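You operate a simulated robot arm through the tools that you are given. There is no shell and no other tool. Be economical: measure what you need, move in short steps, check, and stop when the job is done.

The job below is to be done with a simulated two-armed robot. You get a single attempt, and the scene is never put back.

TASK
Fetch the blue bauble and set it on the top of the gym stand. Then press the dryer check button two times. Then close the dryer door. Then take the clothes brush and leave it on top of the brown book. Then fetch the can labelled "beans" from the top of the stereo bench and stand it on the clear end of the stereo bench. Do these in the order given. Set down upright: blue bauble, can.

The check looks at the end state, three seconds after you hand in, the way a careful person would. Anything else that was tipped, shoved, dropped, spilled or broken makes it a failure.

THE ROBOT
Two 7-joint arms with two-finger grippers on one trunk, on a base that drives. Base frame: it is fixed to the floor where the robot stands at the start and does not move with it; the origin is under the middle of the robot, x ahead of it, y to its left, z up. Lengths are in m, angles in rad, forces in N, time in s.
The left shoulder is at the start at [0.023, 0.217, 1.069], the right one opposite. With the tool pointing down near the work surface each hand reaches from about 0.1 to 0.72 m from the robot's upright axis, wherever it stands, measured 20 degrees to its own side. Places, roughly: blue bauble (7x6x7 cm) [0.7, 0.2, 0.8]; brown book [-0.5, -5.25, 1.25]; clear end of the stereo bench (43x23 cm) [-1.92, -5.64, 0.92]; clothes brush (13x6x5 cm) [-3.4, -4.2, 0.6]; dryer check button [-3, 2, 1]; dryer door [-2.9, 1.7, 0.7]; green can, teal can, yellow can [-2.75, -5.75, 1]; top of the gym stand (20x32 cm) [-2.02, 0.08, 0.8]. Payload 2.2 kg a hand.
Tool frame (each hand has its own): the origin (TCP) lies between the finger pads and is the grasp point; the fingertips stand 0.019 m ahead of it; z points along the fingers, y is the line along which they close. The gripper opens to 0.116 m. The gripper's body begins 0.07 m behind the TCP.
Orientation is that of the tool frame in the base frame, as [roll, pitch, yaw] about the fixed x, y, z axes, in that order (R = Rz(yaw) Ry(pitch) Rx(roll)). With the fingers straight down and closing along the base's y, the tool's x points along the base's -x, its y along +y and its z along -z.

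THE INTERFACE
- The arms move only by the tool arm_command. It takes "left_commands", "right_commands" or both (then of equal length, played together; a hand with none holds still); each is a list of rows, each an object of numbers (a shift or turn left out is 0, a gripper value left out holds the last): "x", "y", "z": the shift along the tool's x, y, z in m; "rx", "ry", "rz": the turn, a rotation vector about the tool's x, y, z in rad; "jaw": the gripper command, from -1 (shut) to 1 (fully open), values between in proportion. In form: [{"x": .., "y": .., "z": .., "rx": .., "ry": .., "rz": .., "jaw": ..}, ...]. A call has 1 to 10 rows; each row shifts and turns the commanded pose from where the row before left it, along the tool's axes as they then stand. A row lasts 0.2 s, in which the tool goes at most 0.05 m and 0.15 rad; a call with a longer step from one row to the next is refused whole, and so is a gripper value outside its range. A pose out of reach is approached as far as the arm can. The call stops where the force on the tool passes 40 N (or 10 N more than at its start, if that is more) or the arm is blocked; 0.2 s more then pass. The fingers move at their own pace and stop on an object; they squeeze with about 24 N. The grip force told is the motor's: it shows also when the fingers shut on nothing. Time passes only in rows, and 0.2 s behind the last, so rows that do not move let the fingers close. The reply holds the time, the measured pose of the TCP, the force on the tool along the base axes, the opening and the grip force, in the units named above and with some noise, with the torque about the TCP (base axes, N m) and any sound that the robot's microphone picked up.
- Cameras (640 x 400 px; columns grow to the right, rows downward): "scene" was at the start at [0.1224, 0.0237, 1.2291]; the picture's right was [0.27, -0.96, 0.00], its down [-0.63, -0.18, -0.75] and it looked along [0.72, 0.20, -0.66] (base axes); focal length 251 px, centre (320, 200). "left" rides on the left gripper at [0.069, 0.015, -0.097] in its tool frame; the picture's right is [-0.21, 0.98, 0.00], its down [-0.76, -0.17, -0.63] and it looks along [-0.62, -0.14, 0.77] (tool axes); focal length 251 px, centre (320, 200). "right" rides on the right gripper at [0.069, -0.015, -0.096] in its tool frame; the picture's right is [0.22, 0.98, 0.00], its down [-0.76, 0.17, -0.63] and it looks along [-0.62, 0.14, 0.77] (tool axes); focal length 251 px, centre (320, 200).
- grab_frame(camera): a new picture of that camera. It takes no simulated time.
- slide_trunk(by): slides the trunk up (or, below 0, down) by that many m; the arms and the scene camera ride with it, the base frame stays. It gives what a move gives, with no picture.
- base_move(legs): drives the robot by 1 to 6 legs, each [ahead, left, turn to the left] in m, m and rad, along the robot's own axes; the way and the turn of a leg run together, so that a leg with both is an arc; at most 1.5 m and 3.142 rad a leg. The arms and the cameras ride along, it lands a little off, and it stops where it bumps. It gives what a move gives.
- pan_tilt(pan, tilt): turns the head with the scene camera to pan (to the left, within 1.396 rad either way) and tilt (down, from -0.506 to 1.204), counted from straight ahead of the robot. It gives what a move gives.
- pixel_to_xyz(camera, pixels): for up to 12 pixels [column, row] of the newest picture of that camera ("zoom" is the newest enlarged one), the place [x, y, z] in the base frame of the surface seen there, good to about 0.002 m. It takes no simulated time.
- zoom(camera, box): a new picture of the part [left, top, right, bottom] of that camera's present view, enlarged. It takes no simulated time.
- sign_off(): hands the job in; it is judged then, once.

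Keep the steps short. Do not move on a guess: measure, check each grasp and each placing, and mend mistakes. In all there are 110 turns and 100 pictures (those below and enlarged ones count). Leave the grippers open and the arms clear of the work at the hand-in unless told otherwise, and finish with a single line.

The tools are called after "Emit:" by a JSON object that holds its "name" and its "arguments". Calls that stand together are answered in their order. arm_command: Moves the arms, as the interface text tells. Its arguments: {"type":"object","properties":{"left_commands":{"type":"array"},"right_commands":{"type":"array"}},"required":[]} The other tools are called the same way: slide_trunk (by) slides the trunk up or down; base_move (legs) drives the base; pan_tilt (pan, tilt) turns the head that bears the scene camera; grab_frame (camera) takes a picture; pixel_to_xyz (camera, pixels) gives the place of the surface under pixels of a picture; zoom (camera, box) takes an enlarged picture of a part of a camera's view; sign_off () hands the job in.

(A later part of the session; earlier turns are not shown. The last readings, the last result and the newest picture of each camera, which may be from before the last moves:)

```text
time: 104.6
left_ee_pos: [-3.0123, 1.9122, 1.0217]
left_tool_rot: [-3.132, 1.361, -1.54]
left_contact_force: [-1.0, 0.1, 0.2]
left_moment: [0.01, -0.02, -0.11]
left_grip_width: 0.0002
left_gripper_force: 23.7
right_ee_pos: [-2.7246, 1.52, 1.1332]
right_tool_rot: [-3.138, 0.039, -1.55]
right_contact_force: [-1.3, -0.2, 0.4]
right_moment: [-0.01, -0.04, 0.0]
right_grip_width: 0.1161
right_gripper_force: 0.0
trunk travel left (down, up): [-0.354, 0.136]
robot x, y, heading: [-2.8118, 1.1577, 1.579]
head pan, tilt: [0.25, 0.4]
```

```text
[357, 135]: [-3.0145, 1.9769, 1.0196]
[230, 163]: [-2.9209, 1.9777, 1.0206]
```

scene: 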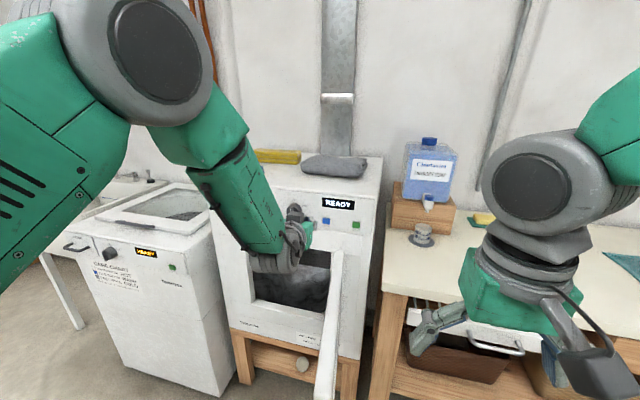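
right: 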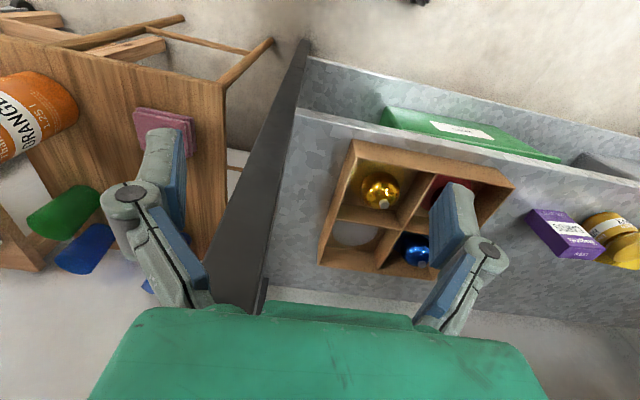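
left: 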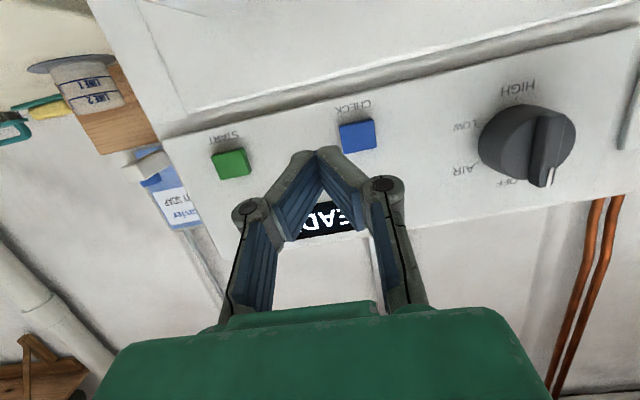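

Settled at x -3.012, z 1.022: aligned with CHECK (-3.0145, 1.0196); tip gap 4.5 cm. Advance 3.6 cm slowly, then finer.

Emit:
{"name": "arm_command", "arguments": {"left_commands": [{"x": -0.0025, "z": 0.0117}, {"x": -0.0025, "z": 0.0117}, {"x": -0.0025, "z": 0.0117}, {}, {}, {}]}}

Emit:
{"name": "arm_command", "arguments": {"left_commands": [{"x": -0.001, "z": 0.0049}, {}, {"x": -0.001, "z": 0.0049}, {}]}}

Emit:
{"name": "grab_frame", "arguments": {"camera": "left"}}

```text
time: 106.0
left_ee_pos: [-2.9802, 1.9488, 1.0261]
left_tool_rot: [3.041, 1.363, -1.653]
left_contact_force: [0.5, -0.3, -0.2]
left_moment: [0.0, 0.03, 0.08]
left_grip_width: 0.0002
left_gripper_force: 23.7
right_ee_pos: [-2.6918, 1.5208, 1.1297]
right_tool_rot: [3.12, 0.038, -1.556]
right_contact_force: [-0.5, 0.0, -0.7]
right_moment: [0.0, -0.04, -0.01]
right_grip_width: 0.1158
right_gripper_force: 0.1
trunk travel left (down, up): [-0.354, 0.136]
robot x, y, heading: [-2.8074, 1.1614, 1.582]
head pan, tilt: [0.25, 0.4]
```

```text
time: 107.0
left_ee_pos: [-2.9854, 1.9579, 1.0253]
left_tool_rot: [3.063, 1.362, -1.63]
left_contact_force: [0.4, 0.6, -0.4]
left_moment: [0.0, 0.01, 0.05]
left_grip_width: 0.0
left_gripper_force: 24.4
right_ee_pos: [-2.6981, 1.5199, 1.1299]
right_tool_rot: [3.124, 0.036, -1.556]
right_contact_force: [0.4, -0.6, 0.4]
right_moment: [0.0, 0.06, 0.01]
right_grip_width: 0.1157
right_gripper_force: 0.0
trunk travel left (down, up): [-0.354, 0.136]
robot x, y, heading: [-2.8109, 1.1577, 1.581]
head pan, tilt: [0.25, 0.4]
heard: click, click
```

```text
43 pictures are left
```

left: 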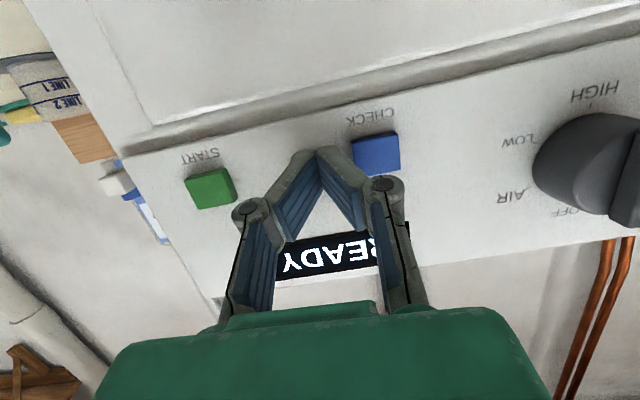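

I heard "click, click" as the sway brushed the finger over the button. I need to know whether that's one press (down and up) or two; look at the display closely.

Emit:
{"name": "zoom", "arguments": {"camera": "scene", "box": [300, 185, 380, 245]}}

Emit:
{"name": "zoom", "arguments": {"camera": "left", "box": [180, 100, 440, 290]}}

```text
6.67 times, centred on (340, 215) of scene
```

zoom: 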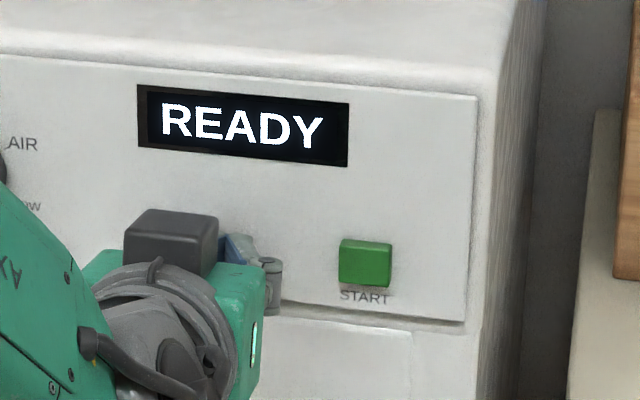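

```text
2.11 times, centred on (310, 195) of left
```

zoom: 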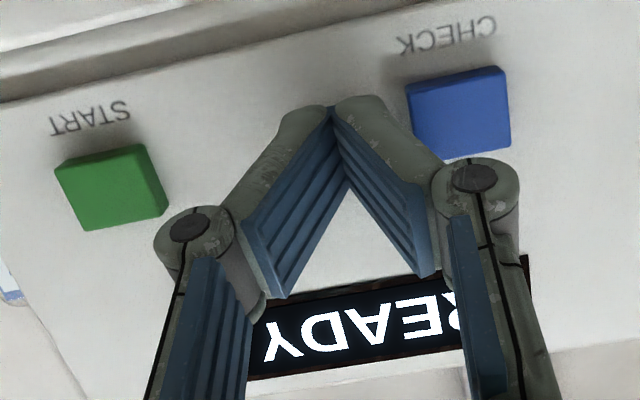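

No tell on the display. First get the finger safely away (5 cm back) and watch the sway.

Emit:
{"name": "arm_command", "arguments": {"left_commands": [{"x": 0.005, "z": -0.0245}, {"x": 0.005, "z": -0.0245}]}}

Emit:
{"name": "arm_command", "arguments": {"left_commands": [{}]}}

Emit:
{"name": "arm_command", "arguments": {"left_commands": [{}]}}

Emit:
{"name": "arm_command", "arguments": {"left_commands": [{}]}}

Emit:
{"name": "arm_command", "arguments": {"left_commands": [{}]}}

Emit:
{"name": "arm_command", "arguments": {"left_commands": [{}]}}

```text
time: 107.6
left_ee_pos: [-2.9882, 1.9061, 1.0266]
left_tool_rot: [3.082, 1.362, -1.61]
left_contact_force: [-0.5, -1.1, -0.9]
left_moment: [0.04, 0.0, 0.04]
left_grip_width: 0.0
left_gripper_force: 24.2
right_ee_pos: [-2.7028, 1.5199, 1.1313]
right_tool_rot: [3.129, 0.038, -1.552]
right_contact_force: [0.9, -0.3, -0.7]
right_moment: [0.01, 0.06, -0.02]
right_grip_width: 0.116
right_gripper_force: 0.1
trunk travel left (down, up): [-0.354, 0.136]
robot x, y, heading: [-2.8089, 1.1562, 1.584]
head pan, tilt: [0.25, 0.4]
```

```text
time: 108.0
left_ee_pos: [-2.9962, 1.9073, 1.024]
left_tool_rot: [3.101, 1.363, -1.59]
left_contact_force: [-0.4, -0.6, -0.1]
left_moment: [-0.05, -0.03, 0.0]
left_grip_width: 0.0001
left_gripper_force: 23.8
right_ee_pos: [-2.7107, 1.5192, 1.1309]
right_tool_rot: [3.135, 0.038, -1.553]
right_contact_force: [0.1, 0.4, -1.2]
right_moment: [-0.03, 0.01, -0.01]
right_grip_width: 0.1158
right_gripper_force: 0.1
trunk travel left (down, up): [-0.354, 0.136]
robot x, y, heading: [-2.8119, 1.1597, 1.583]
head pan, tilt: [0.25, 0.4]
```

```text
time: 108.4
left_ee_pos: [-2.9973, 1.9078, 1.0237]
left_tool_rot: [3.11, 1.362, -1.582]
left_contact_force: [-0.3, -0.3, 0.1]
left_moment: [0.01, -0.03, -0.02]
left_grip_width: 0.0003
left_gripper_force: 24.1
right_ee_pos: [-2.7117, 1.5217, 1.1318]
right_tool_rot: [3.136, 0.038, -1.552]
right_contact_force: [0.0, 0.9, 0.7]
right_moment: [-0.03, -0.03, -0.02]
right_grip_width: 0.1158
right_gripper_force: 0.0
trunk travel left (down, up): [-0.354, 0.136]
robot x, y, heading: [-2.8134, 1.1597, 1.581]
head pan, tilt: [0.25, 0.4]
```

```text
time: 108.8
left_ee_pos: [-2.9886, 1.9077, 1.025]
left_tool_rot: [3.077, 1.363, -1.616]
left_contact_force: [0.1, -0.4, -0.5]
left_moment: [0.0, 0.01, 0.0]
left_grip_width: 0.0
left_gripper_force: 23.9
right_ee_pos: [-2.703, 1.5195, 1.1308]
right_tool_rot: [3.126, 0.037, -1.555]
right_contact_force: [0.6, -0.2, -0.2]
right_moment: [0.03, -0.03, 0.0]
right_grip_width: 0.1161
right_gripper_force: 0.1
trunk travel left (down, up): [-0.354, 0.136]
robot x, y, heading: [-2.8119, 1.1589, 1.586]
head pan, tilt: [0.25, 0.4]
```

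```text
time: 109.2
left_ee_pos: [-3.0038, 1.9076, 1.0244]
left_tool_rot: [3.132, 1.362, -1.562]
left_contact_force: [-0.2, -0.5, -0.6]
left_moment: [-0.02, 0.0, -0.05]
left_grip_width: 0.0
left_gripper_force: 24.0
right_ee_pos: [-2.718, 1.5204, 1.132]
right_tool_rot: [3.139, 0.038, -1.552]
right_contact_force: [0.2, 0.0, 0.3]
right_moment: [0.02, -0.01, 0.01]
right_grip_width: 0.1161
right_gripper_force: 0.0
trunk travel left (down, up): [-0.354, 0.136]
robot x, y, heading: [-2.8109, 1.1587, 1.582]
head pan, tilt: [0.25, 0.4]
```

```text
time: 109.6
left_ee_pos: [-2.9845, 1.9092, 1.0264]
left_tool_rot: [3.064, 1.361, -1.628]
left_contact_force: [1.2, 0.5, -0.2]
left_moment: [-0.04, 0.04, 0.05]
left_grip_width: 0.0
left_gripper_force: 24.2
right_ee_pos: [-2.6978, 1.5214, 1.1318]
right_tool_rot: [3.127, 0.039, -1.555]
right_contact_force: [0.1, 0.3, 0.6]
right_moment: [0.01, 0.07, 0.01]
right_grip_width: 0.1159
right_gripper_force: 0.1
trunk travel left (down, up): [-0.354, 0.136]
robot x, y, heading: [-2.809, 1.1597, 1.587]
head pan, tilt: [0.25, 0.4]
```

The two clicks came while the body rocked. Sample the rocking at mixed intervals to find its period and judge how many times the finger can have met the button.

Emit:
{"name": "arm_command", "arguments": {"left_commands": [{}, {}]}}

Emit:
{"name": "arm_command", "arguments": {"left_commands": [{}]}}

Emit:
{"name": "arm_command", "arguments": {"left_commands": [{}, {}]}}

Emit:
{"name": "arm_command", "arguments": {"left_commands": [{}]}}

Emit:
{"name": "arm_command", "arguments": {"left_commands": [{}, {}]}}

Emit:
{"name": "grab_frame", "arguments": {"camera": "left"}}

```text
time: 110.2
left_ee_pos: [-2.9946, 1.9079, 1.0254]
left_tool_rot: [3.103, 1.361, -1.589]
left_contact_force: [0.1, -0.6, 0.9]
left_moment: [0.0, 0.02, 0.03]
left_grip_width: 0.0001
left_gripper_force: 24.0
right_ee_pos: [-2.7086, 1.5193, 1.1303]
right_tool_rot: [3.136, 0.037, -1.553]
right_contact_force: [0.2, -0.8, 0.4]
right_moment: [0.02, -0.01, 0.01]
right_grip_width: 0.1159
right_gripper_force: 0.0
trunk travel left (down, up): [-0.354, 0.136]
robot x, y, heading: [-2.8116, 1.16, 1.584]
head pan, tilt: [0.25, 0.4]
```

```text
time: 110.6
left_ee_pos: [-2.9931, 1.9086, 1.0258]
left_tool_rot: [3.089, 1.364, -1.605]
left_contact_force: [-0.1, 0.5, -0.3]
left_moment: [-0.01, 0.04, 0.06]
left_grip_width: 0.0
left_gripper_force: 24.3
right_ee_pos: [-2.7062, 1.5206, 1.1326]
right_tool_rot: [3.132, 0.039, -1.554]
right_contact_force: [-0.7, -0.1, -0.3]
right_moment: [0.0, -0.02, 0.03]
right_grip_width: 0.1161
right_gripper_force: 0.1
trunk travel left (down, up): [-0.354, 0.136]
robot x, y, heading: [-2.8142, 1.1595, 1.582]
head pan, tilt: [0.25, 0.4]
```

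```text
time: 111.2
left_ee_pos: [-2.9894, 1.908, 1.0262]
left_tool_rot: [3.085, 1.364, -1.606]
left_contact_force: [1.2, 0.3, 0.7]
left_moment: [-0.04, -0.01, 0.02]
left_grip_width: 0.0
left_gripper_force: 23.8
right_ee_pos: [-2.7049, 1.5199, 1.1311]
right_tool_rot: [3.132, 0.039, -1.554]
right_contact_force: [0.4, -0.3, 0.1]
right_moment: [0.01, 0.0, 0.02]
right_grip_width: 0.1161
right_gripper_force: 0.1
trunk travel left (down, up): [-0.354, 0.136]
robot x, y, heading: [-2.8122, 1.1587, 1.58]
head pan, tilt: [0.25, 0.4]
```

```text
time: 111.6
left_ee_pos: [-2.998, 1.9085, 1.0257]
left_tool_rot: [3.106, 1.364, -1.586]
left_contact_force: [0.3, -0.5, 0.1]
left_moment: [0.03, 0.04, 0.01]
left_grip_width: 0.0
left_gripper_force: 24.0
right_ee_pos: [-2.7111, 1.5204, 1.1302]
right_tool_rot: [3.135, 0.037, -1.552]
right_contact_force: [-1.7, 0.1, 0.0]
right_moment: [-0.03, -0.03, 0.01]
right_grip_width: 0.1159
right_gripper_force: 0.2
trunk travel left (down, up): [-0.354, 0.136]
robot x, y, heading: [-2.8081, 1.1606, 1.585]
head pan, tilt: [0.25, 0.4]
```

```text
time: 112.2
left_ee_pos: [-2.9908, 1.9104, 1.0264]
left_tool_rot: [3.086, 1.364, -1.608]
left_contact_force: [0.0, -0.3, 0.5]
left_moment: [-0.03, 0.0, 0.02]
left_grip_width: 0.0001
left_gripper_force: 23.8
right_ee_pos: [-2.705, 1.5206, 1.1312]
right_tool_rot: [3.132, 0.037, -1.554]
right_contact_force: [0.2, 0.7, 0.7]
right_moment: [0.0, 0.03, -0.01]
right_grip_width: 0.1159
right_gripper_force: 0.0
trunk travel left (down, up): [-0.354, 0.136]
robot x, y, heading: [-2.8092, 1.1567, 1.583]
head pan, tilt: [0.25, 0.4]
```

```text
40 pictures are left
```

left: 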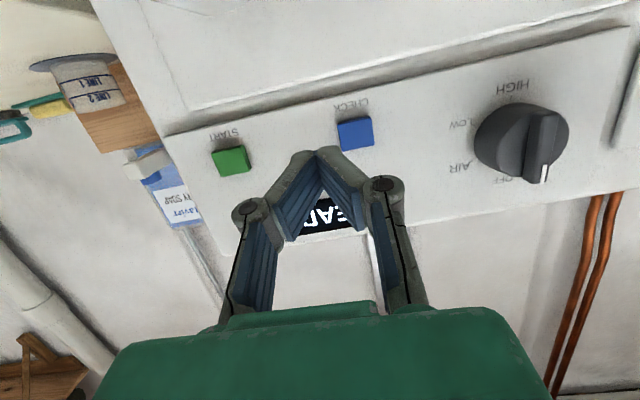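

The rocking has died down. Two clicks were heard on CHECK, i.e. two presses registered (one per swing), so I won't press again. Now retract back and up, and bring the tool upright, clear above the door.

Emit:
{"name": "arm_command", "arguments": {"left_commands": [{"x": -0.011, "z": -0.045}, {"x": -0.011, "z": -0.045}, {"x": -0.011, "z": -0.045}, {"x": -0.011, "z": -0.045}, {"x": -0.011, "z": -0.045}, {"x": -0.011, "z": -0.045}]}}

Emit:
{"name": "arm_command", "arguments": {"left_commands": [{"ry": 0.15}, {"ry": 0.15}, {"ry": 0.15}, {"ry": 0.15}, {"ry": 0.15}, {"ry": 0.15}, {"ry": 0.15}, {"ry": 0.15}, {"ry": 0.15}, {}]}}

Emit:
{"name": "pan_tilt", "arguments": {"pan": 0.1, "tilt": 0.6}}

Emit:
{"name": "grab_frame", "arguments": {"camera": "scene"}}

```text
time: 113.6
left_ee_pos: [-2.9892, 1.6551, 1.1466]
left_tool_rot: [3.105, 1.365, -1.588]
left_contact_force: [0.1, -0.2, -0.2]
left_moment: [0.01, 0.0, 0.0]
left_grip_width: 0.0001
left_gripper_force: 23.9
right_ee_pos: [-2.7118, 1.5186, 1.1316]
right_tool_rot: [3.135, 0.041, -1.554]
right_contact_force: [-0.8, 0.2, 0.4]
right_moment: [0.03, 0.0, 0.01]
right_grip_width: 0.1159
right_gripper_force: 0.0
trunk travel left (down, up): [-0.354, 0.136]
robot x, y, heading: [-2.8123, 1.1645, 1.587]
head pan, tilt: [0.25, 0.4]
```

```text
time: 115.8
left_ee_pos: [-2.9907, 1.6581, 1.1451]
left_tool_rot: [3.132, 0.011, -1.551]
left_contact_force: [0.5, 0.2, 0.5]
left_moment: [-0.01, 0.0, -0.01]
left_grip_width: 0.0
left_gripper_force: 23.9
right_ee_pos: [-2.7096, 1.5205, 1.1311]
right_tool_rot: [3.135, 0.038, -1.554]
right_contact_force: [0.2, -0.2, 0.0]
right_moment: [0.03, 0.02, -0.01]
right_grip_width: 0.116
right_gripper_force: 0.1
trunk travel left (down, up): [-0.354, 0.136]
robot x, y, heading: [-2.8131, 1.162, 1.588]
head pan, tilt: [0.25, 0.4]
```

```text
time: 116.5
left_ee_pos: [-2.9912, 1.6579, 1.144]
left_tool_rot: [3.133, 0.013, -1.552]
left_contact_force: [0.3, 0.2, 0.0]
left_moment: [0.03, 0.01, -0.01]
left_grip_width: 0.0
left_gripper_force: 23.8
right_ee_pos: [-2.7095, 1.52, 1.1313]
right_tool_rot: [3.134, 0.038, -1.553]
right_contact_force: [0.6, 0.6, 0.0]
right_moment: [-0.01, 0.01, -0.01]
right_grip_width: 0.116
right_gripper_force: 0.1
trunk travel left (down, up): [-0.354, 0.136]
robot x, y, heading: [-2.8129, 1.158, 1.585]
head pan, tilt: [0.099, 0.6]
```

```text
39 pictures are left
```

scene: 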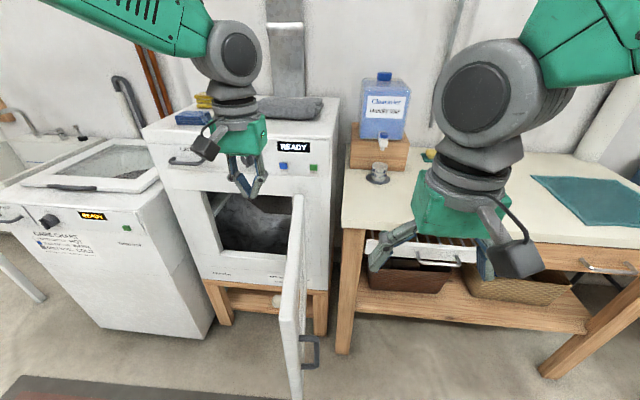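

Measure door outline, handle and the table edge at right.

Emit:
{"name": "pixel_to_xyz", "arguments": {"camera": "scene", "pixels": [[299, 198], [295, 250], [283, 318], [302, 220], [303, 300], [316, 338], [303, 350], [345, 220], [440, 240], [385, 175], [208, 195], [304, 260]]}}

```text
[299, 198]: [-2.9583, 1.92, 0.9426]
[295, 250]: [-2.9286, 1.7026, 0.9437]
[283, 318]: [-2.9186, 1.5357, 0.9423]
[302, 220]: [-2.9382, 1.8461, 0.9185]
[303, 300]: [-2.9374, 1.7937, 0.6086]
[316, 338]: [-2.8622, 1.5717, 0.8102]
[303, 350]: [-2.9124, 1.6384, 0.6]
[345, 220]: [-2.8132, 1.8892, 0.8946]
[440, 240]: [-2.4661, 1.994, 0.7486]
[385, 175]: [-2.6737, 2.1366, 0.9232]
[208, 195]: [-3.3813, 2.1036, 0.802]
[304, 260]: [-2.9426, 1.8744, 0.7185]
```

Door outer face runs from (-2.918, 1.54) to (-2.945, 1.9); handle sticks out near y 1.57. I'll shift the base right so the hand is on the outer side, then lower it beside the door at y≈1.66.

Emit:
{"name": "base_move", "arguments": {"legs": [[0, -0.16, 0]]}}

Emit:
{"name": "slide_trunk", "arguments": {"by": -0.15}}

Emit:
{"name": "arm_command", "arguments": {"left_commands": [{"z": 0.033}, {"z": 0.033}, {"z": 0.033}, {"z": 0.033}, {}, {}, {}]}}

Emit:
{"name": "grab_frame", "arguments": {"camera": "scene"}}

```text
time: 117.9
left_ee_pos: [-2.8642, 1.6597, 1.1392]
left_tool_rot: [-3.126, 0.011, -1.549]
left_contact_force: [-2.9, 0.0, -1.1]
left_moment: [-0.01, -0.15, 0.0]
left_grip_width: 0.0001
left_gripper_force: 24.0
right_ee_pos: [-2.583, 1.522, 1.1324]
right_tool_rot: [-3.127, 0.037, -1.551]
right_contact_force: [-0.4, 0.2, -0.2]
right_moment: [-0.04, -0.08, 0.04]
right_grip_width: 0.1161
right_gripper_force: 0.0
trunk travel left (down, up): [-0.354, 0.136]
robot x, y, heading: [-2.6588, 1.16, 1.588]
head pan, tilt: [0.099, 0.6]
```

```text
time: 119.7
left_ee_pos: [-2.8438, 1.6574, 0.9938]
left_tool_rot: [3.138, 0.015, -1.549]
left_contact_force: [0.1, 0.2, -0.3]
left_moment: [-0.01, -0.07, -0.02]
left_grip_width: 0.0
left_gripper_force: 23.7
right_ee_pos: [-2.5612, 1.5194, 0.9818]
right_tool_rot: [3.138, 0.041, -1.549]
right_contact_force: [-0.9, 0.3, 0.5]
right_moment: [-0.03, -0.11, 0.01]
right_grip_width: 0.1159
right_gripper_force: 0.1
trunk travel left (down, up): [-0.204, 0.286]
robot x, y, heading: [-2.662, 1.1641, 1.585]
head pan, tilt: [0.099, 0.6]
```

```text
time: 121.3
left_ee_pos: [-2.8549, 1.6598, 0.8619]
left_tool_rot: [-3.136, 0.012, -1.544]
left_contact_force: [-1.3, 0.1, -0.2]
left_moment: [-0.01, -0.15, -0.03]
left_grip_width: 0.0001
left_gripper_force: 24.2
right_ee_pos: [-2.574, 1.5183, 0.9833]
right_tool_rot: [-3.134, 0.041, -1.55]
right_contact_force: [0.0, 0.6, -0.9]
right_moment: [-0.02, -0.06, -0.02]
right_grip_width: 0.116
right_gripper_force: 0.0
trunk travel left (down, up): [-0.204, 0.286]
robot x, y, heading: [-2.6671, 1.1606, 1.58]
head pan, tilt: [0.099, 0.6]
```

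```text
38 pictures are left
```

scene: 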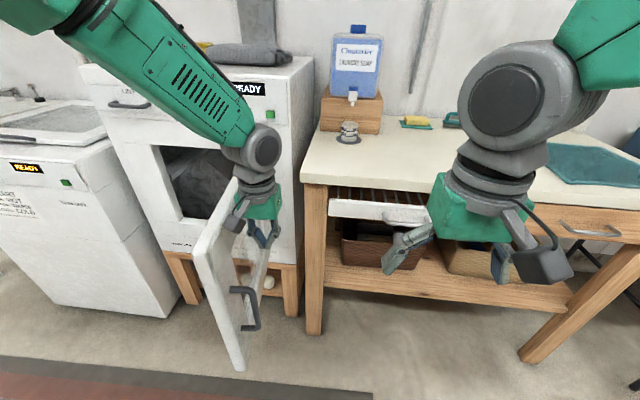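

The gripper body would meet the door's top edge; raise 2.5 cm so only the fingers push. Then push left with the base, 0.2 m.

Emit:
{"name": "arm_command", "arguments": {"left_commands": [{"z": -0.025}, {}]}}

Emit:
{"name": "base_move", "arguments": {"legs": [[0, 0.2, 0]]}}

Emit:
{"name": "grab_frame", "arguments": {"camera": "scene"}}

```text
time: 121.9
left_ee_pos: [-2.8468, 1.6589, 0.887]
left_tool_rot: [3.138, 0.012, -1.548]
left_contact_force: [-1.0, -0.1, -0.5]
left_moment: [-0.01, -0.12, -0.03]
left_grip_width: 0.0
left_gripper_force: 24.5
right_ee_pos: [-2.566, 1.5195, 0.9825]
right_tool_rot: [3.139, 0.042, -1.549]
right_contact_force: [-1.3, 0.3, 0.0]
right_moment: [-0.03, -0.08, -0.05]
right_grip_width: 0.1161
right_gripper_force: 0.1
trunk travel left (down, up): [-0.204, 0.286]
robot x, y, heading: [-2.6634, 1.163, 1.576]
head pan, tilt: [0.099, 0.6]
```

```text
time: 123.5
left_ee_pos: [-3.0272, 1.6564, 0.8916]
left_tool_rot: [3.123, 0.013, -1.551]
left_contact_force: [-0.3, 0.0, 0.2]
left_moment: [-0.01, -0.03, 0.02]
left_grip_width: 0.0
left_gripper_force: 24.2
right_ee_pos: [-2.7441, 1.5176, 0.9808]
right_tool_rot: [3.123, 0.041, -1.553]
right_contact_force: [-1.1, -0.4, 0.0]
right_moment: [0.02, 0.0, -0.01]
right_grip_width: 0.1161
right_gripper_force: 0.1
trunk travel left (down, up): [-0.204, 0.286]
robot x, y, heading: [-2.8575, 1.1627, 1.579]
head pan, tilt: [0.099, 0.6]
```

```text
37 pictures are left
```

scene: 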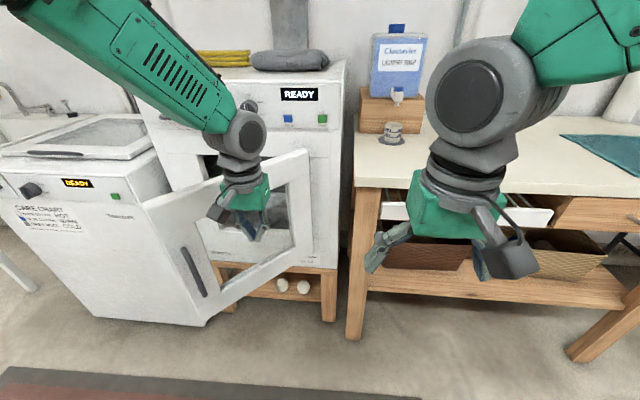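

The door is about half shut. Push a further 0.15 m left, then drive forward 0.15.

Emit:
{"name": "base_move", "arguments": {"legs": [[0, 0.15, 0], [0.15, 0, 0]]}}

Emit:
{"name": "grab_frame", "arguments": {"camera": "scene"}}

```text
time: 125.8
left_ee_pos: [-3.1699, 1.8046, 0.8911]
left_tool_rot: [3.118, 0.012, -1.552]
left_contact_force: [1.4, -0.7, 0.3]
left_moment: [0.01, 0.11, 0.0]
left_grip_width: 0.0001
left_gripper_force: 24.0
right_ee_pos: [-2.8869, 1.6636, 0.9796]
right_tool_rot: [3.118, 0.04, -1.553]
right_contact_force: [0.4, 0.3, -0.7]
right_moment: [-0.04, 0.07, 0.0]
right_grip_width: 0.1157
right_gripper_force: 0.1
trunk travel left (down, up): [-0.204, 0.286]
robot x, y, heading: [-3.0057, 1.3078, 1.581]
head pan, tilt: [0.099, 0.6]
```

```text
36 pictures are left
```

scene: 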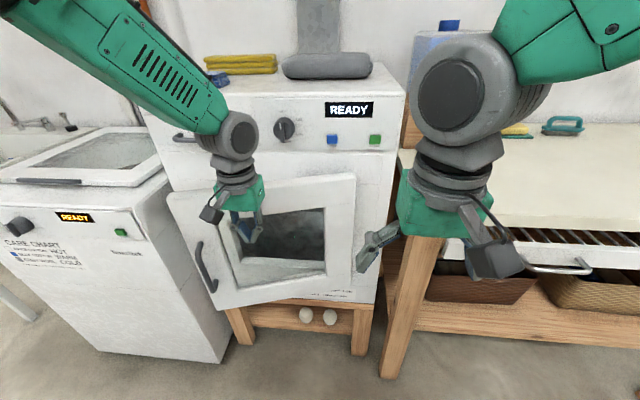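

Nearly shut. To keep the wrist away from the dial I tilt the tool forward so the fingertips lead, then shift left 7 cm and push forward.

Emit:
{"name": "arm_command", "arguments": {"left_commands": [{"z": -0.01, "ry": -0.15}, {"ry": -0.15}, {"ry": -0.15}, {"ry": -0.15}, {}]}}

Emit:
{"name": "base_move", "arguments": {"legs": [[0, 0.07, 0], [0.08, 0, 0]]}}

Emit:
{"name": "grab_frame", "arguments": {"camera": "scene"}}

```text
time: 127.2
left_ee_pos: [-3.1738, 1.7993, 0.9061]
left_tool_rot: [3.128, 0.624, -1.553]
left_contact_force: [2.3, 0.3, 1.1]
left_moment: [0.01, 0.11, 0.11]
left_grip_width: 0.0
left_gripper_force: 23.8
right_ee_pos: [-2.89, 1.6569, 0.9848]
right_tool_rot: [3.119, 0.048, -1.555]
right_contact_force: [1.2, -0.4, 0.8]
right_moment: [0.0, 0.1, 0.0]
right_grip_width: 0.1163
right_gripper_force: 0.0
trunk travel left (down, up): [-0.204, 0.286]
robot x, y, heading: [-3.0056, 1.3062, 1.582]
head pan, tilt: [0.099, 0.6]
stopped in row 5 (left hand): the arm was blocked; the commanded pose is now the measured one
```

```text
time: 128.9
left_ee_pos: [-3.2826, 1.8827, 0.896]
left_tool_rot: [-3.091, 0.602, -1.492]
left_contact_force: [-0.9, -0.9, -0.1]
left_moment: [0.03, -0.11, -0.05]
left_grip_width: 0.0002
left_gripper_force: 23.8
right_ee_pos: [-2.9951, 1.7395, 0.9816]
right_tool_rot: [-3.134, 0.038, -1.548]
right_contact_force: [-0.7, 1.8, -1.2]
right_moment: [-0.03, -0.06, 0.03]
right_grip_width: 0.1159
right_gripper_force: 0.0
trunk travel left (down, up): [-0.204, 0.286]
robot x, y, heading: [-3.0867, 1.3839, 1.583]
head pan, tilt: [0.099, 0.6]
```

```text
35 pictures are left
```

scene: 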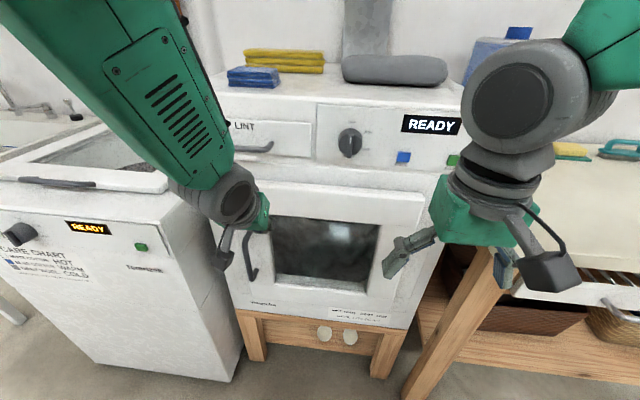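

The door looks nearly or fully closed. Zoom and measure its plane.

Emit:
{"name": "zoom", "arguments": {"camera": "scene", "box": [190, 110, 450, 330]}}

Emit:
{"name": "pixel_to_xyz", "arguments": {"camera": "scene", "pixels": [[410, 200], [395, 300], [300, 200], [260, 300], [350, 190], [420, 185], [250, 260], [180, 200], [150, 180]]}}

```text
1.82 times, centred on (320, 220) of scene
```

zoom: 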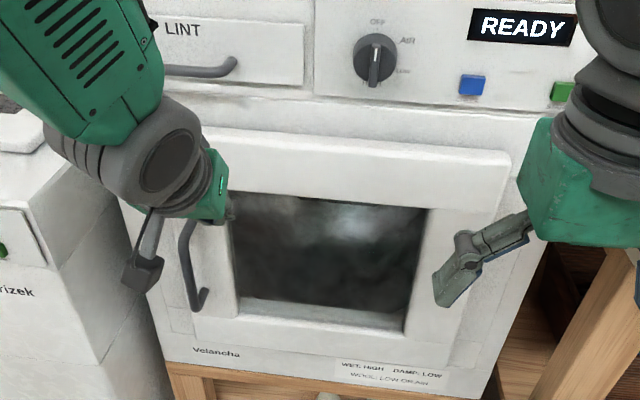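

```text
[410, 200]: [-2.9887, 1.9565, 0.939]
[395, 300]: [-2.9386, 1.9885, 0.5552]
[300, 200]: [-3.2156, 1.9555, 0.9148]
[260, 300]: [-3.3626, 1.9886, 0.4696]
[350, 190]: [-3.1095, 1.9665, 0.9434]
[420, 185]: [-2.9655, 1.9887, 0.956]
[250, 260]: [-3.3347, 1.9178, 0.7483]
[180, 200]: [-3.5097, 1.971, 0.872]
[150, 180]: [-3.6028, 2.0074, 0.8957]
```

Door face reads y=1.9565 on the right and 1.9555 on the left: parallel, so shut. I'll give one gentle confirming push with the fingertips.

Emit:
{"name": "arm_command", "arguments": {"left_commands": [{"x": -0.0124, "z": 0.0085}, {"x": -0.0124, "z": 0.0085}, {"x": -0.0083, "z": 0.0057}, {"x": -0.0066, "z": 0.0045}, {"x": -0.0066, "z": 0.0045}, {"x": -0.0066, "z": 0.0045}]}}

Emit:
{"name": "pixel_to_xyz", "arguments": {"camera": "scene", "pixels": [[410, 200], [300, 200]]}}

```text
time: 130.3
left_ee_pos: [-3.2918, 1.9359, 0.9015]
left_tool_rot: [-3.094, 0.608, -1.492]
left_contact_force: [15.3, -36.1, 16.2]
left_moment: [-0.91, -0.89, -1.18]
left_grip_width: 0.0001
left_gripper_force: 24.3
right_ee_pos: [-3.0012, 1.7305, 0.9862]
right_tool_rot: [-3.137, 0.051, -1.541]
right_contact_force: [-1.7, 0.1, 0.2]
right_moment: [-0.03, -0.11, 0.05]
right_grip_width: 0.1158
right_gripper_force: 0.1
trunk travel left (down, up): [-0.204, 0.286]
robot x, y, heading: [-3.0916, 1.3879, 1.584]
head pan, tilt: [0.099, 0.6]
```

```text
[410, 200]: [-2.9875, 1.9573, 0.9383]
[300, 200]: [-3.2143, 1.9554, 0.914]
```

36 N of resistance at the closed plane: the door is shut. Draw back and drive away, then look at the door once more.

Emit:
{"name": "arm_command", "arguments": {"left_commands": [{"x": 0.0248, "z": -0.017}, {"x": 0.0248, "z": -0.017}, {"jaw": 0.9}]}}

Emit:
{"name": "base_move", "arguments": {"legs": [[-0.5, 0, 0]]}}

Emit:
{"name": "arm_command", "arguments": {"left_commands": [{"ry": 0.15, "z": -0.03}, {"ry": 0.15, "z": -0.03}, {"ry": 0.15, "z": -0.03}, {"ry": 0.15, "z": -0.03}, {}]}}

Emit:
{"name": "pan_tilt", "arguments": {"pan": 0.0, "tilt": 0.4}}

Emit:
{"name": "grab_frame", "arguments": {"camera": "scene"}}

```text
time: 131.1
left_ee_pos: [-3.2771, 1.8802, 0.9021]
left_tool_rot: [-3.107, 0.608, -1.497]
left_contact_force: [-0.8, 0.6, 0.0]
left_moment: [0.04, -0.09, -0.08]
left_grip_width: 0.1104
left_gripper_force: 0.1
right_ee_pos: [-2.9867, 1.7363, 0.9827]
right_tool_rot: [3.136, 0.045, -1.543]
right_contact_force: [-1.0, -0.1, -0.5]
right_moment: [-0.02, -0.1, 0.02]
right_grip_width: 0.1162
right_gripper_force: 0.1
trunk travel left (down, up): [-0.204, 0.286]
robot x, y, heading: [-3.0915, 1.383, 1.582]
head pan, tilt: [0.099, 0.6]
```

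```text
time: 134.1
left_ee_pos: [-3.2238, 1.3786, 0.9125]
left_tool_rot: [3.138, 0.616, -1.524]
left_contact_force: [1.4, 0.4, -0.5]
left_moment: [-0.01, 0.14, 0.08]
left_grip_width: 0.1103
left_gripper_force: 0.1
right_ee_pos: [-2.9308, 1.2304, 0.98]
right_tool_rot: [3.097, 0.044, -1.555]
right_contact_force: [0.9, -0.2, 1.1]
right_moment: [0.01, 0.1, -0.02]
right_grip_width: 0.1162
right_gripper_force: 0.1
trunk travel left (down, up): [-0.204, 0.286]
robot x, y, heading: [-3.0754, 0.8845, 1.585]
head pan, tilt: [0.099, 0.6]
```

```text
time: 135.3
left_ee_pos: [-3.2497, 1.3291, 1.0219]
left_tool_rot: [-3.12, 0.016, -1.52]
left_contact_force: [-1.0, -0.4, -0.5]
left_moment: [0.01, -0.05, -0.01]
left_grip_width: 0.11
left_gripper_force: 0.1
right_ee_pos: [-2.9567, 1.228, 0.982]
right_tool_rot: [3.12, 0.047, -1.553]
right_contact_force: [-1.1, 0.1, 0.6]
right_moment: [-0.01, -0.05, 0.02]
right_grip_width: 0.116
right_gripper_force: 0.1
trunk travel left (down, up): [-0.204, 0.286]
robot x, y, heading: [-3.0729, 0.8819, 1.582]
head pan, tilt: [0.099, 0.6]
```

```text
time: 136.0
left_ee_pos: [-3.2263, 1.3319, 1.0222]
left_tool_rot: [-3.138, 0.017, -1.524]
left_contact_force: [0.9, 1.0, -1.2]
left_moment: [0.02, 0.04, 0.02]
left_grip_width: 0.11
left_gripper_force: 0.0
right_ee_pos: [-2.9349, 1.2288, 0.9798]
right_tool_rot: [3.1, 0.046, -1.554]
right_contact_force: [0.0, -0.5, -0.9]
right_moment: [0.0, 0.04, -0.02]
right_grip_width: 0.1159
right_gripper_force: 0.0
trunk travel left (down, up): [-0.204, 0.286]
robot x, y, heading: [-3.0731, 0.8828, 1.577]
head pan, tilt: [0.0, 0.4]
```

```text
33 pictures are left
```

scene: 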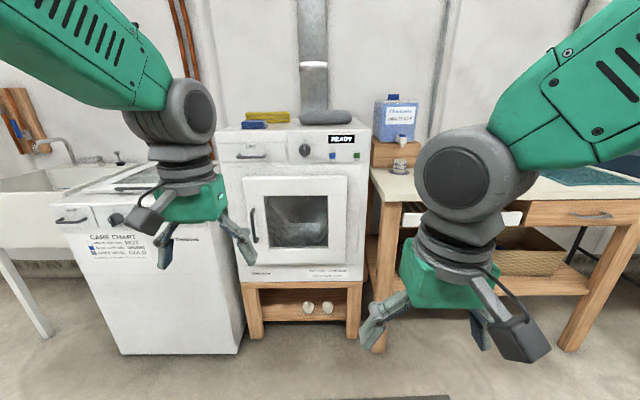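

Door shut. Next, the brush at about (-3.4, -4.2, 0.6). Turn around to face -y and look at the way.

Emit:
{"name": "base_move", "arguments": {"legs": [[0, 0, 1.575], [0, 0, 1.575]]}}

Emit:
{"name": "pan_tilt", "arguments": {"pan": 0.0, "tilt": 0.3}}

Emit:
{"name": "grab_frame", "arguments": {"camera": "scene"}}

```text
time: 144.1
left_ee_pos: [-2.919, 0.4345, 1.0228]
left_tool_rot: [-3.138, 0.018, 1.614]
left_contact_force: [-1.0, -0.5, -0.5]
left_moment: [0.0, 0.0, 0.02]
left_grip_width: 0.11
left_gripper_force: 0.0
right_ee_pos: [-3.211, 0.5378, 0.9812]
right_tool_rot: [3.101, 0.045, 1.582]
right_contact_force: [-0.1, 0.3, 0.5]
right_moment: [0.0, -0.08, 0.02]
right_grip_width: 0.116
right_gripper_force: 0.0
trunk travel left (down, up): [-0.204, 0.286]
robot x, y, heading: [-3.0725, 0.8833, -1.567]
head pan, tilt: [0.0, 0.4]
```

```text
time: 144.7
left_ee_pos: [-2.9045, 0.4358, 1.0216]
left_tool_rot: [-3.126, 0.021, 1.614]
left_contact_force: [0.8, -1.7, 0.5]
left_moment: [0.04, 0.11, 0.03]
left_grip_width: 0.1103
left_gripper_force: 0.1
right_ee_pos: [-3.1958, 0.5394, 0.9839]
right_tool_rot: [3.112, 0.047, 1.587]
right_contact_force: [0.4, 0.5, 0.7]
right_moment: [0.04, 0.03, 0.0]
right_grip_width: 0.1158
right_gripper_force: 0.0
trunk travel left (down, up): [-0.204, 0.286]
robot x, y, heading: [-3.0724, 0.8841, -1.569]
head pan, tilt: [0.0, 0.3]
```

```text
32 pictures are left
```

scene: 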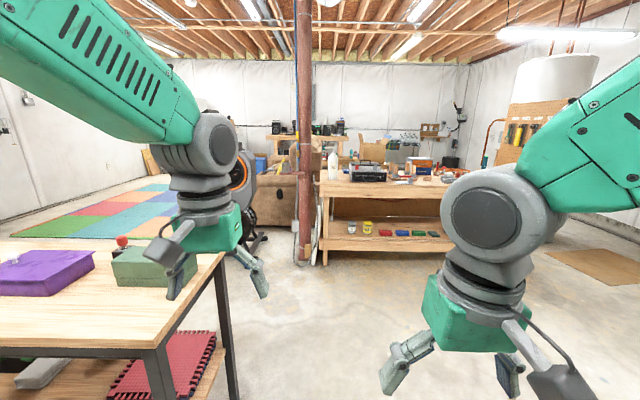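

Measure the pole, workbench corners, and free floor to plan the route.

Emit:
{"name": "pixel_to_xyz", "arguments": {"camera": "scene", "pixels": [[302, 262], [325, 262], [322, 190], [440, 180], [455, 178], [225, 262], [240, 398], [480, 200], [345, 140], [275, 160], [600, 215], [520, 210]]}}

Emit:
{"name": "zoom", "arguments": {"camera": "scene", "box": [220, 100, 480, 270]}}

```text
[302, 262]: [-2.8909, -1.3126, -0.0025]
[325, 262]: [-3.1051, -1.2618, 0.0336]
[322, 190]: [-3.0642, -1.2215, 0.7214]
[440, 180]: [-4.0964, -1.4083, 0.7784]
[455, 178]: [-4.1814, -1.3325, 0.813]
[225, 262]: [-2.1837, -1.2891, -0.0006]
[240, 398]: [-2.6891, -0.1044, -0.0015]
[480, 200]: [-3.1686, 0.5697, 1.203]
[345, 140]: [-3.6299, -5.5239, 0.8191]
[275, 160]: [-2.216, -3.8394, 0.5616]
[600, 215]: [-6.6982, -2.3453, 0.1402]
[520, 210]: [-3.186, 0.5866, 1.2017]
```

```text
2.35 times, centred on (350, 185) of scene
```

zoom: 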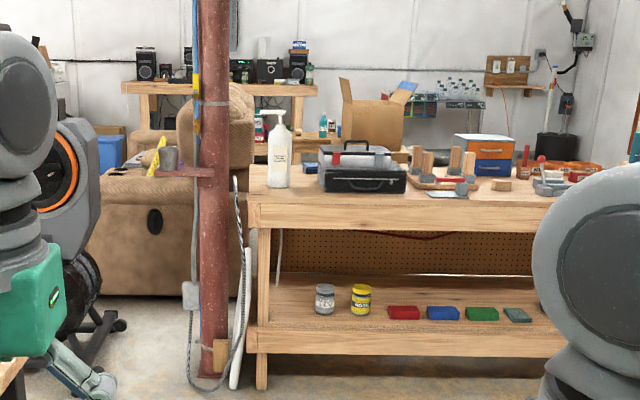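

Workbench front at y≈-1.22 from x≈-3.05 leftwards to beyond -4.2; a pole at (-2.89, -1.31). Look both sides for a passage.

Emit:
{"name": "pan_tilt", "arguments": {"pan": -0.75, "tilt": 0.25}}

Emit:
{"name": "grab_frame", "arguments": {"camera": "scene"}}

Emit:
{"name": "pixel_to_xyz", "arguments": {"camera": "scene", "pixels": [[60, 200], [100, 250], [160, 220], [200, 200], [200, 250], [250, 220], [300, 230], [250, 180], [150, 180], [350, 300], [40, 300], [120, 300]]}}

```text
time: 145.8
left_ee_pos: [-2.9357, 0.4356, 1.0249]
left_tool_rot: [3.133, 0.022, 1.612]
left_contact_force: [0.2, -0.5, -0.2]
left_moment: [0.03, -0.06, -0.01]
left_grip_width: 0.1103
left_gripper_force: 0.1
right_ee_pos: [-3.2255, 0.5396, 0.98]
right_tool_rot: [3.09, 0.046, 1.581]
right_contact_force: [-0.1, 0.4, -0.1]
right_moment: [-0.01, -0.03, -0.02]
right_grip_width: 0.116
right_gripper_force: 0.0
trunk travel left (down, up): [-0.204, 0.286]
robot x, y, heading: [-3.0785, 0.8826, -1.561]
head pan, tilt: [-0.75, 0.25]
```

```text
30 pictures are left
```

scene: 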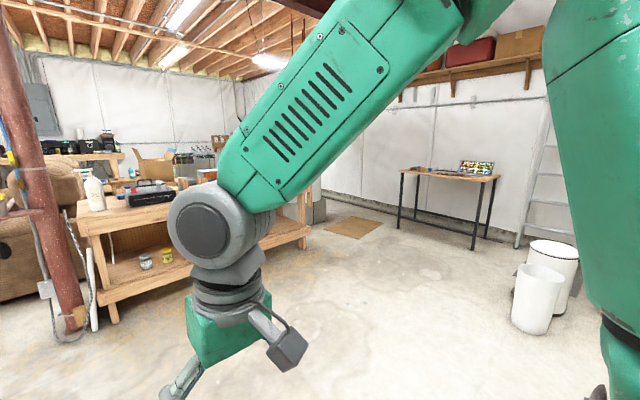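

```text
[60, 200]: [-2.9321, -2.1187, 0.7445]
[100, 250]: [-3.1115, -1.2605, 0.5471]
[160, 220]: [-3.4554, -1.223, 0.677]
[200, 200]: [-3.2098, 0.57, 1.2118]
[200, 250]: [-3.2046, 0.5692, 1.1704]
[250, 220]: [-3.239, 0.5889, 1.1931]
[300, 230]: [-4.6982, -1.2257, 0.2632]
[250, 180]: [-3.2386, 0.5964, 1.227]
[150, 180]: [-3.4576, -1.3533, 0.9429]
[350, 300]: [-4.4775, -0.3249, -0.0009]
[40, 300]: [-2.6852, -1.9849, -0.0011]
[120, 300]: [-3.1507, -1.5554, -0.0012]
```

Bench right end is at x≈-4.75, open floor beyond. Check the left side too before choosing.

Emit:
{"name": "pan_tilt", "arguments": {"pan": 0.75, "tilt": 0.3}}

Emit:
{"name": "grab_frame", "arguments": {"camera": "scene"}}

Emit:
{"name": "pixel_to_xyz", "arguments": {"camera": "scene", "pixels": [[250, 160], [330, 170], [380, 190], [420, 200], [450, 215], [470, 230], [500, 215], [540, 210], [560, 230], [590, 240], [520, 180], [300, 150]]}}

```text
time: 147.4
left_ee_pos: [-2.926, 0.4351, 1.0245]
left_tool_rot: [3.139, 0.022, 1.613]
left_contact_force: [0.1, -0.4, -0.3]
left_moment: [-0.01, -0.01, 0.0]
left_grip_width: 0.1103
left_gripper_force: 0.1
right_ee_pos: [-3.217, 0.5398, 0.98]
right_tool_rot: [3.097, 0.045, 1.581]
right_contact_force: [-0.1, -0.1, -0.3]
right_moment: [0.04, -0.04, 0.03]
right_grip_width: 0.1159
right_gripper_force: 0.1
trunk travel left (down, up): [-0.204, 0.286]
robot x, y, heading: [-3.0757, 0.8836, -1.563]
head pan, tilt: [0.75, 0.3]
```

```text
29 pictures are left
```

scene: 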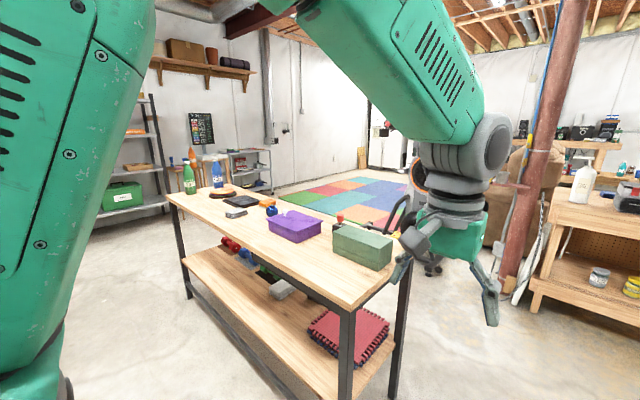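

```text
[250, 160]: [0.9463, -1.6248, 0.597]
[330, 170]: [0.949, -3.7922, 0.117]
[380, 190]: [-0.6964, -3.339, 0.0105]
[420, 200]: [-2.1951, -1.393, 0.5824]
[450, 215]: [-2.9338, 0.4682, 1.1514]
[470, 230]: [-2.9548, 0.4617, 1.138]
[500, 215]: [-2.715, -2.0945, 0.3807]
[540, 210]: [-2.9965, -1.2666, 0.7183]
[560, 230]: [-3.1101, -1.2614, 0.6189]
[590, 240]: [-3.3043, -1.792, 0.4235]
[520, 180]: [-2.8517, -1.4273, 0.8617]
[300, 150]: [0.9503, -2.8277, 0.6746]
```

The +x side past the bench end is open (foam mat). Route: back 0.1, sideways to x≈-0.42, then ahead along -y to about -3.2.

Emit:
{"name": "base_move", "arguments": {"legs": [[-0.1, 0, 0], [0, 1.33, 0], [0, 1.33, 0], [1.4, 0, 0], [1.4, 0, 0], [1.3, 0, 0]]}}

Emit:
{"name": "pan_tilt", "arguments": {"pan": -0.7, "tilt": 0.3}}

Emit:
{"name": "grab_frame", "arguments": {"camera": "scene"}}

```text
time: 180.0
left_ee_pos: [-0.166, -3.4774, 1.0249]
left_tool_rot: [3.122, 0.023, 1.628]
left_contact_force: [-1.8, -0.6, 0.4]
left_moment: [0.02, -0.15, -0.01]
left_grip_width: 0.1102
left_gripper_force: 0.0
right_ee_pos: [-0.4601, -3.3776, 0.978]
right_tool_rot: [3.079, 0.046, 1.597]
right_contact_force: [-1.4, 0.0, -0.8]
right_moment: [-0.04, -0.15, -0.02]
right_grip_width: 0.116
right_gripper_force: 0.1
trunk travel left (down, up): [-0.204, 0.286]
robot x, y, heading: [-0.3087, -3.0328, -1.545]
head pan, tilt: [0.75, 0.3]
```

```text
time: 181.6
left_ee_pos: [-0.1641, -3.4756, 1.0262]
left_tool_rot: [3.129, 0.024, 1.628]
left_contact_force: [-0.9, 0.4, -0.4]
left_moment: [0.01, -0.06, 0.02]
left_grip_width: 0.1101
left_gripper_force: 0.0
right_ee_pos: [-0.4559, -3.3762, 0.981]
right_tool_rot: [3.083, 0.046, 1.596]
right_contact_force: [-0.2, 0.1, 0.6]
right_moment: [0.02, -0.01, -0.03]
right_grip_width: 0.1159
right_gripper_force: 0.0
trunk travel left (down, up): [-0.204, 0.286]
robot x, y, heading: [-0.3138, -3.0364, -1.55]
head pan, tilt: [-0.7, 0.3]
```

```text
28 pictures are left
```

scene: 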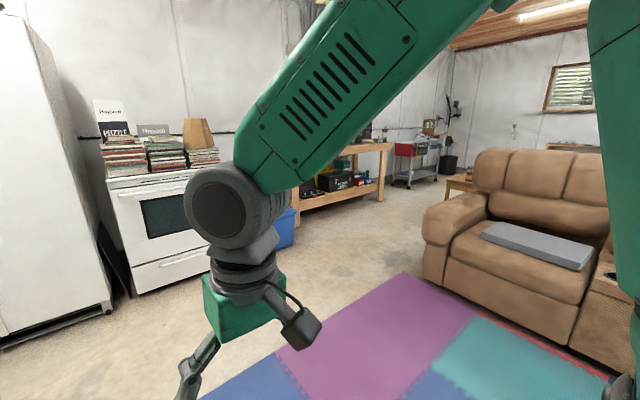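

I see the sofa at right, a small side table beyond it at (460,183), the stereo bench at (345,160), and stove with books at (150,150). Zoom for the book and table, and measure.

Emit:
{"name": "zoom", "arguments": {"camera": "scene", "box": [80, 80, 300, 240]}}

Emit:
{"name": "pixel_to_xyz", "arguments": {"camera": "scene", "pixels": [[425, 280], [440, 220], [460, 180], [448, 190], [300, 235], [383, 198], [130, 290], [205, 155], [198, 122], [285, 240], [470, 178], [550, 345]]}}

```text
2.50 times, centred on (190, 160) of scene
```

zoom: 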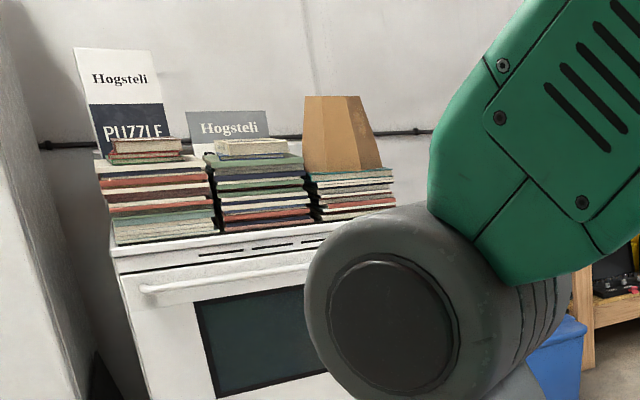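

```text
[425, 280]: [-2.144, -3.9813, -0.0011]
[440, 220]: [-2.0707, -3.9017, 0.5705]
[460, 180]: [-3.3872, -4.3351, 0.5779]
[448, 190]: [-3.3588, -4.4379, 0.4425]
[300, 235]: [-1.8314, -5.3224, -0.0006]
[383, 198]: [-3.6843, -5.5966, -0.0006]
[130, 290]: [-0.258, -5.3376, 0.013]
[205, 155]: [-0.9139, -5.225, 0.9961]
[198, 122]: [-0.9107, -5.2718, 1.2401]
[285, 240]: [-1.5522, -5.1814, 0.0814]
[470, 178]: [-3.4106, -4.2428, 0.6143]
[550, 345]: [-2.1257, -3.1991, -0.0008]
```

The brush table's at about (-3.4, -4.25), top z≈0.58. I'll turn to heading π, strafe to y≈-4.5, and drive ahead to x≈-2.6, between sofa and bench.

Emit:
{"name": "base_move", "arguments": {"legs": [[0, 0, -1.59], [0, 0.73, 0], [0, 0.73, 0], [1.2, 0, 0], [1.1, 0, 0]]}}

Emit:
{"name": "pan_tilt", "arguments": {"pan": -0.35, "tilt": 0.6}}

Emit:
{"name": "grab_frame", "arguments": {"camera": "scene"}}

```text
time: 204.0
left_ee_pos: [-3.0886, -4.5742, 1.0238]
left_tool_rot: [-3.139, 0.022, 0.01]
left_contact_force: [-0.6, 0.0, 0.9]
left_moment: [0.05, -0.02, 0.02]
left_grip_width: 0.1103
left_gripper_force: 0.1
right_ee_pos: [-2.9757, -4.2859, 0.9829]
right_tool_rot: [3.099, 0.046, -0.024]
right_contact_force: [0.8, -1.1, 0.2]
right_moment: [0.02, -0.06, -0.01]
right_grip_width: 0.1162
right_gripper_force: 0.1
trunk travel left (down, up): [-0.204, 0.286]
robot x, y, heading: [-2.6367, -4.4334, 3.11]
head pan, tilt: [-0.7, 0.3]
```

```text
time: 204.8
left_ee_pos: [-3.0875, -4.5727, 1.0251]
left_tool_rot: [-3.137, 0.024, 0.01]
left_contact_force: [-0.2, 0.1, 0.0]
left_moment: [0.03, -0.03, 0.01]
left_grip_width: 0.1102
left_gripper_force: 0.1
right_ee_pos: [-2.9734, -4.286, 0.985]
right_tool_rot: [3.099, 0.048, -0.024]
right_contact_force: [1.0, -0.8, -0.4]
right_moment: [0.01, -0.01, -0.03]
right_grip_width: 0.116
right_gripper_force: 0.1
trunk travel left (down, up): [-0.204, 0.286]
robot x, y, heading: [-2.6399, -4.4361, 3.119]
head pan, tilt: [-0.351, 0.6]
```

```text
26 pictures are left
```

scene: 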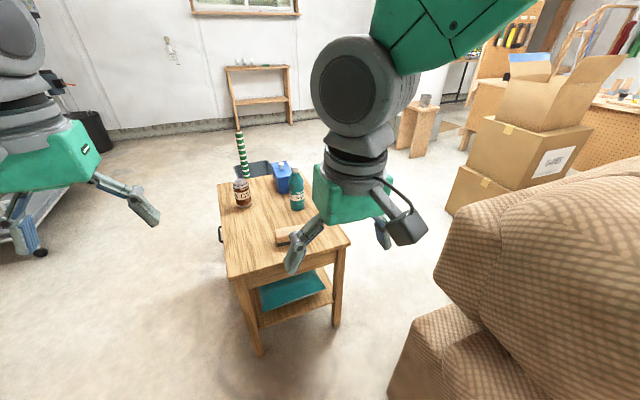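

The brush is at (290,237), partly behind the right hand. Look with the right hand camera.

Emit:
{"name": "grab_frame", "arguments": {"camera": "right"}}

Emit:
{"name": "pixel_to_xyz", "arguments": {"camera": "scene", "pixels": [[285, 232], [280, 240], [300, 225], [255, 255], [350, 242], [297, 190], [243, 195], [260, 230], [310, 215]]}}

```text
25 pictures are left
```

right: 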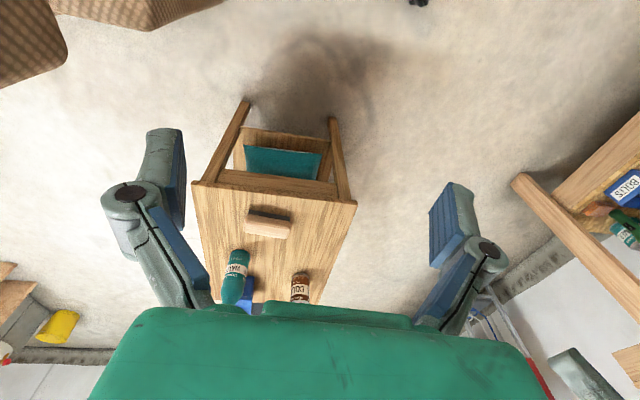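

```text
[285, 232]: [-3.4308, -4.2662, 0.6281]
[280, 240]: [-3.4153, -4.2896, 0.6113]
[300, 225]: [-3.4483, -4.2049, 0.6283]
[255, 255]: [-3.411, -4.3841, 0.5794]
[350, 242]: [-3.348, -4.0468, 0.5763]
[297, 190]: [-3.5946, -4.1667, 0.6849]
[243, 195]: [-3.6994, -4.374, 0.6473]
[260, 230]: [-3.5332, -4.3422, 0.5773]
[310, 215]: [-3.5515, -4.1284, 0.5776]
```

Emit:
{"name": "pixel_to_xyz", "arguments": {"camera": "right", "pixels": [[268, 225], [248, 215], [290, 220], [250, 230], [288, 237], [268, 213], [268, 236], [235, 290], [300, 275], [248, 222], [291, 228]]}}

Emit:
{"name": "zoom", "arguments": {"camera": "right", "box": [180, 160, 370, 300]}}

```text
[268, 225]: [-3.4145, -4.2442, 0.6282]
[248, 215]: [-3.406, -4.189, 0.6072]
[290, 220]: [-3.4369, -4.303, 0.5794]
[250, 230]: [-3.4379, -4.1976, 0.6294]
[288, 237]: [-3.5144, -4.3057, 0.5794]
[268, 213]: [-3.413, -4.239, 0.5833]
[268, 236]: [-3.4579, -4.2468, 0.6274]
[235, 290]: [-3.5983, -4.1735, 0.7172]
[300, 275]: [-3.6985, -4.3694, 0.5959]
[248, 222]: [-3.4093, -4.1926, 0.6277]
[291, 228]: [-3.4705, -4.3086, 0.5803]
```

```text
2.86 times, centred on (275, 230) of right
```

zoom: 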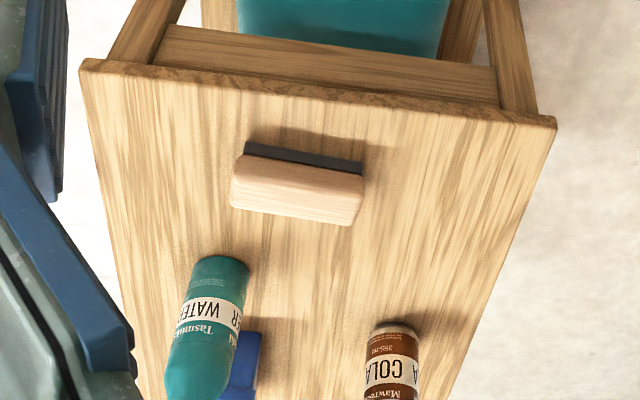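

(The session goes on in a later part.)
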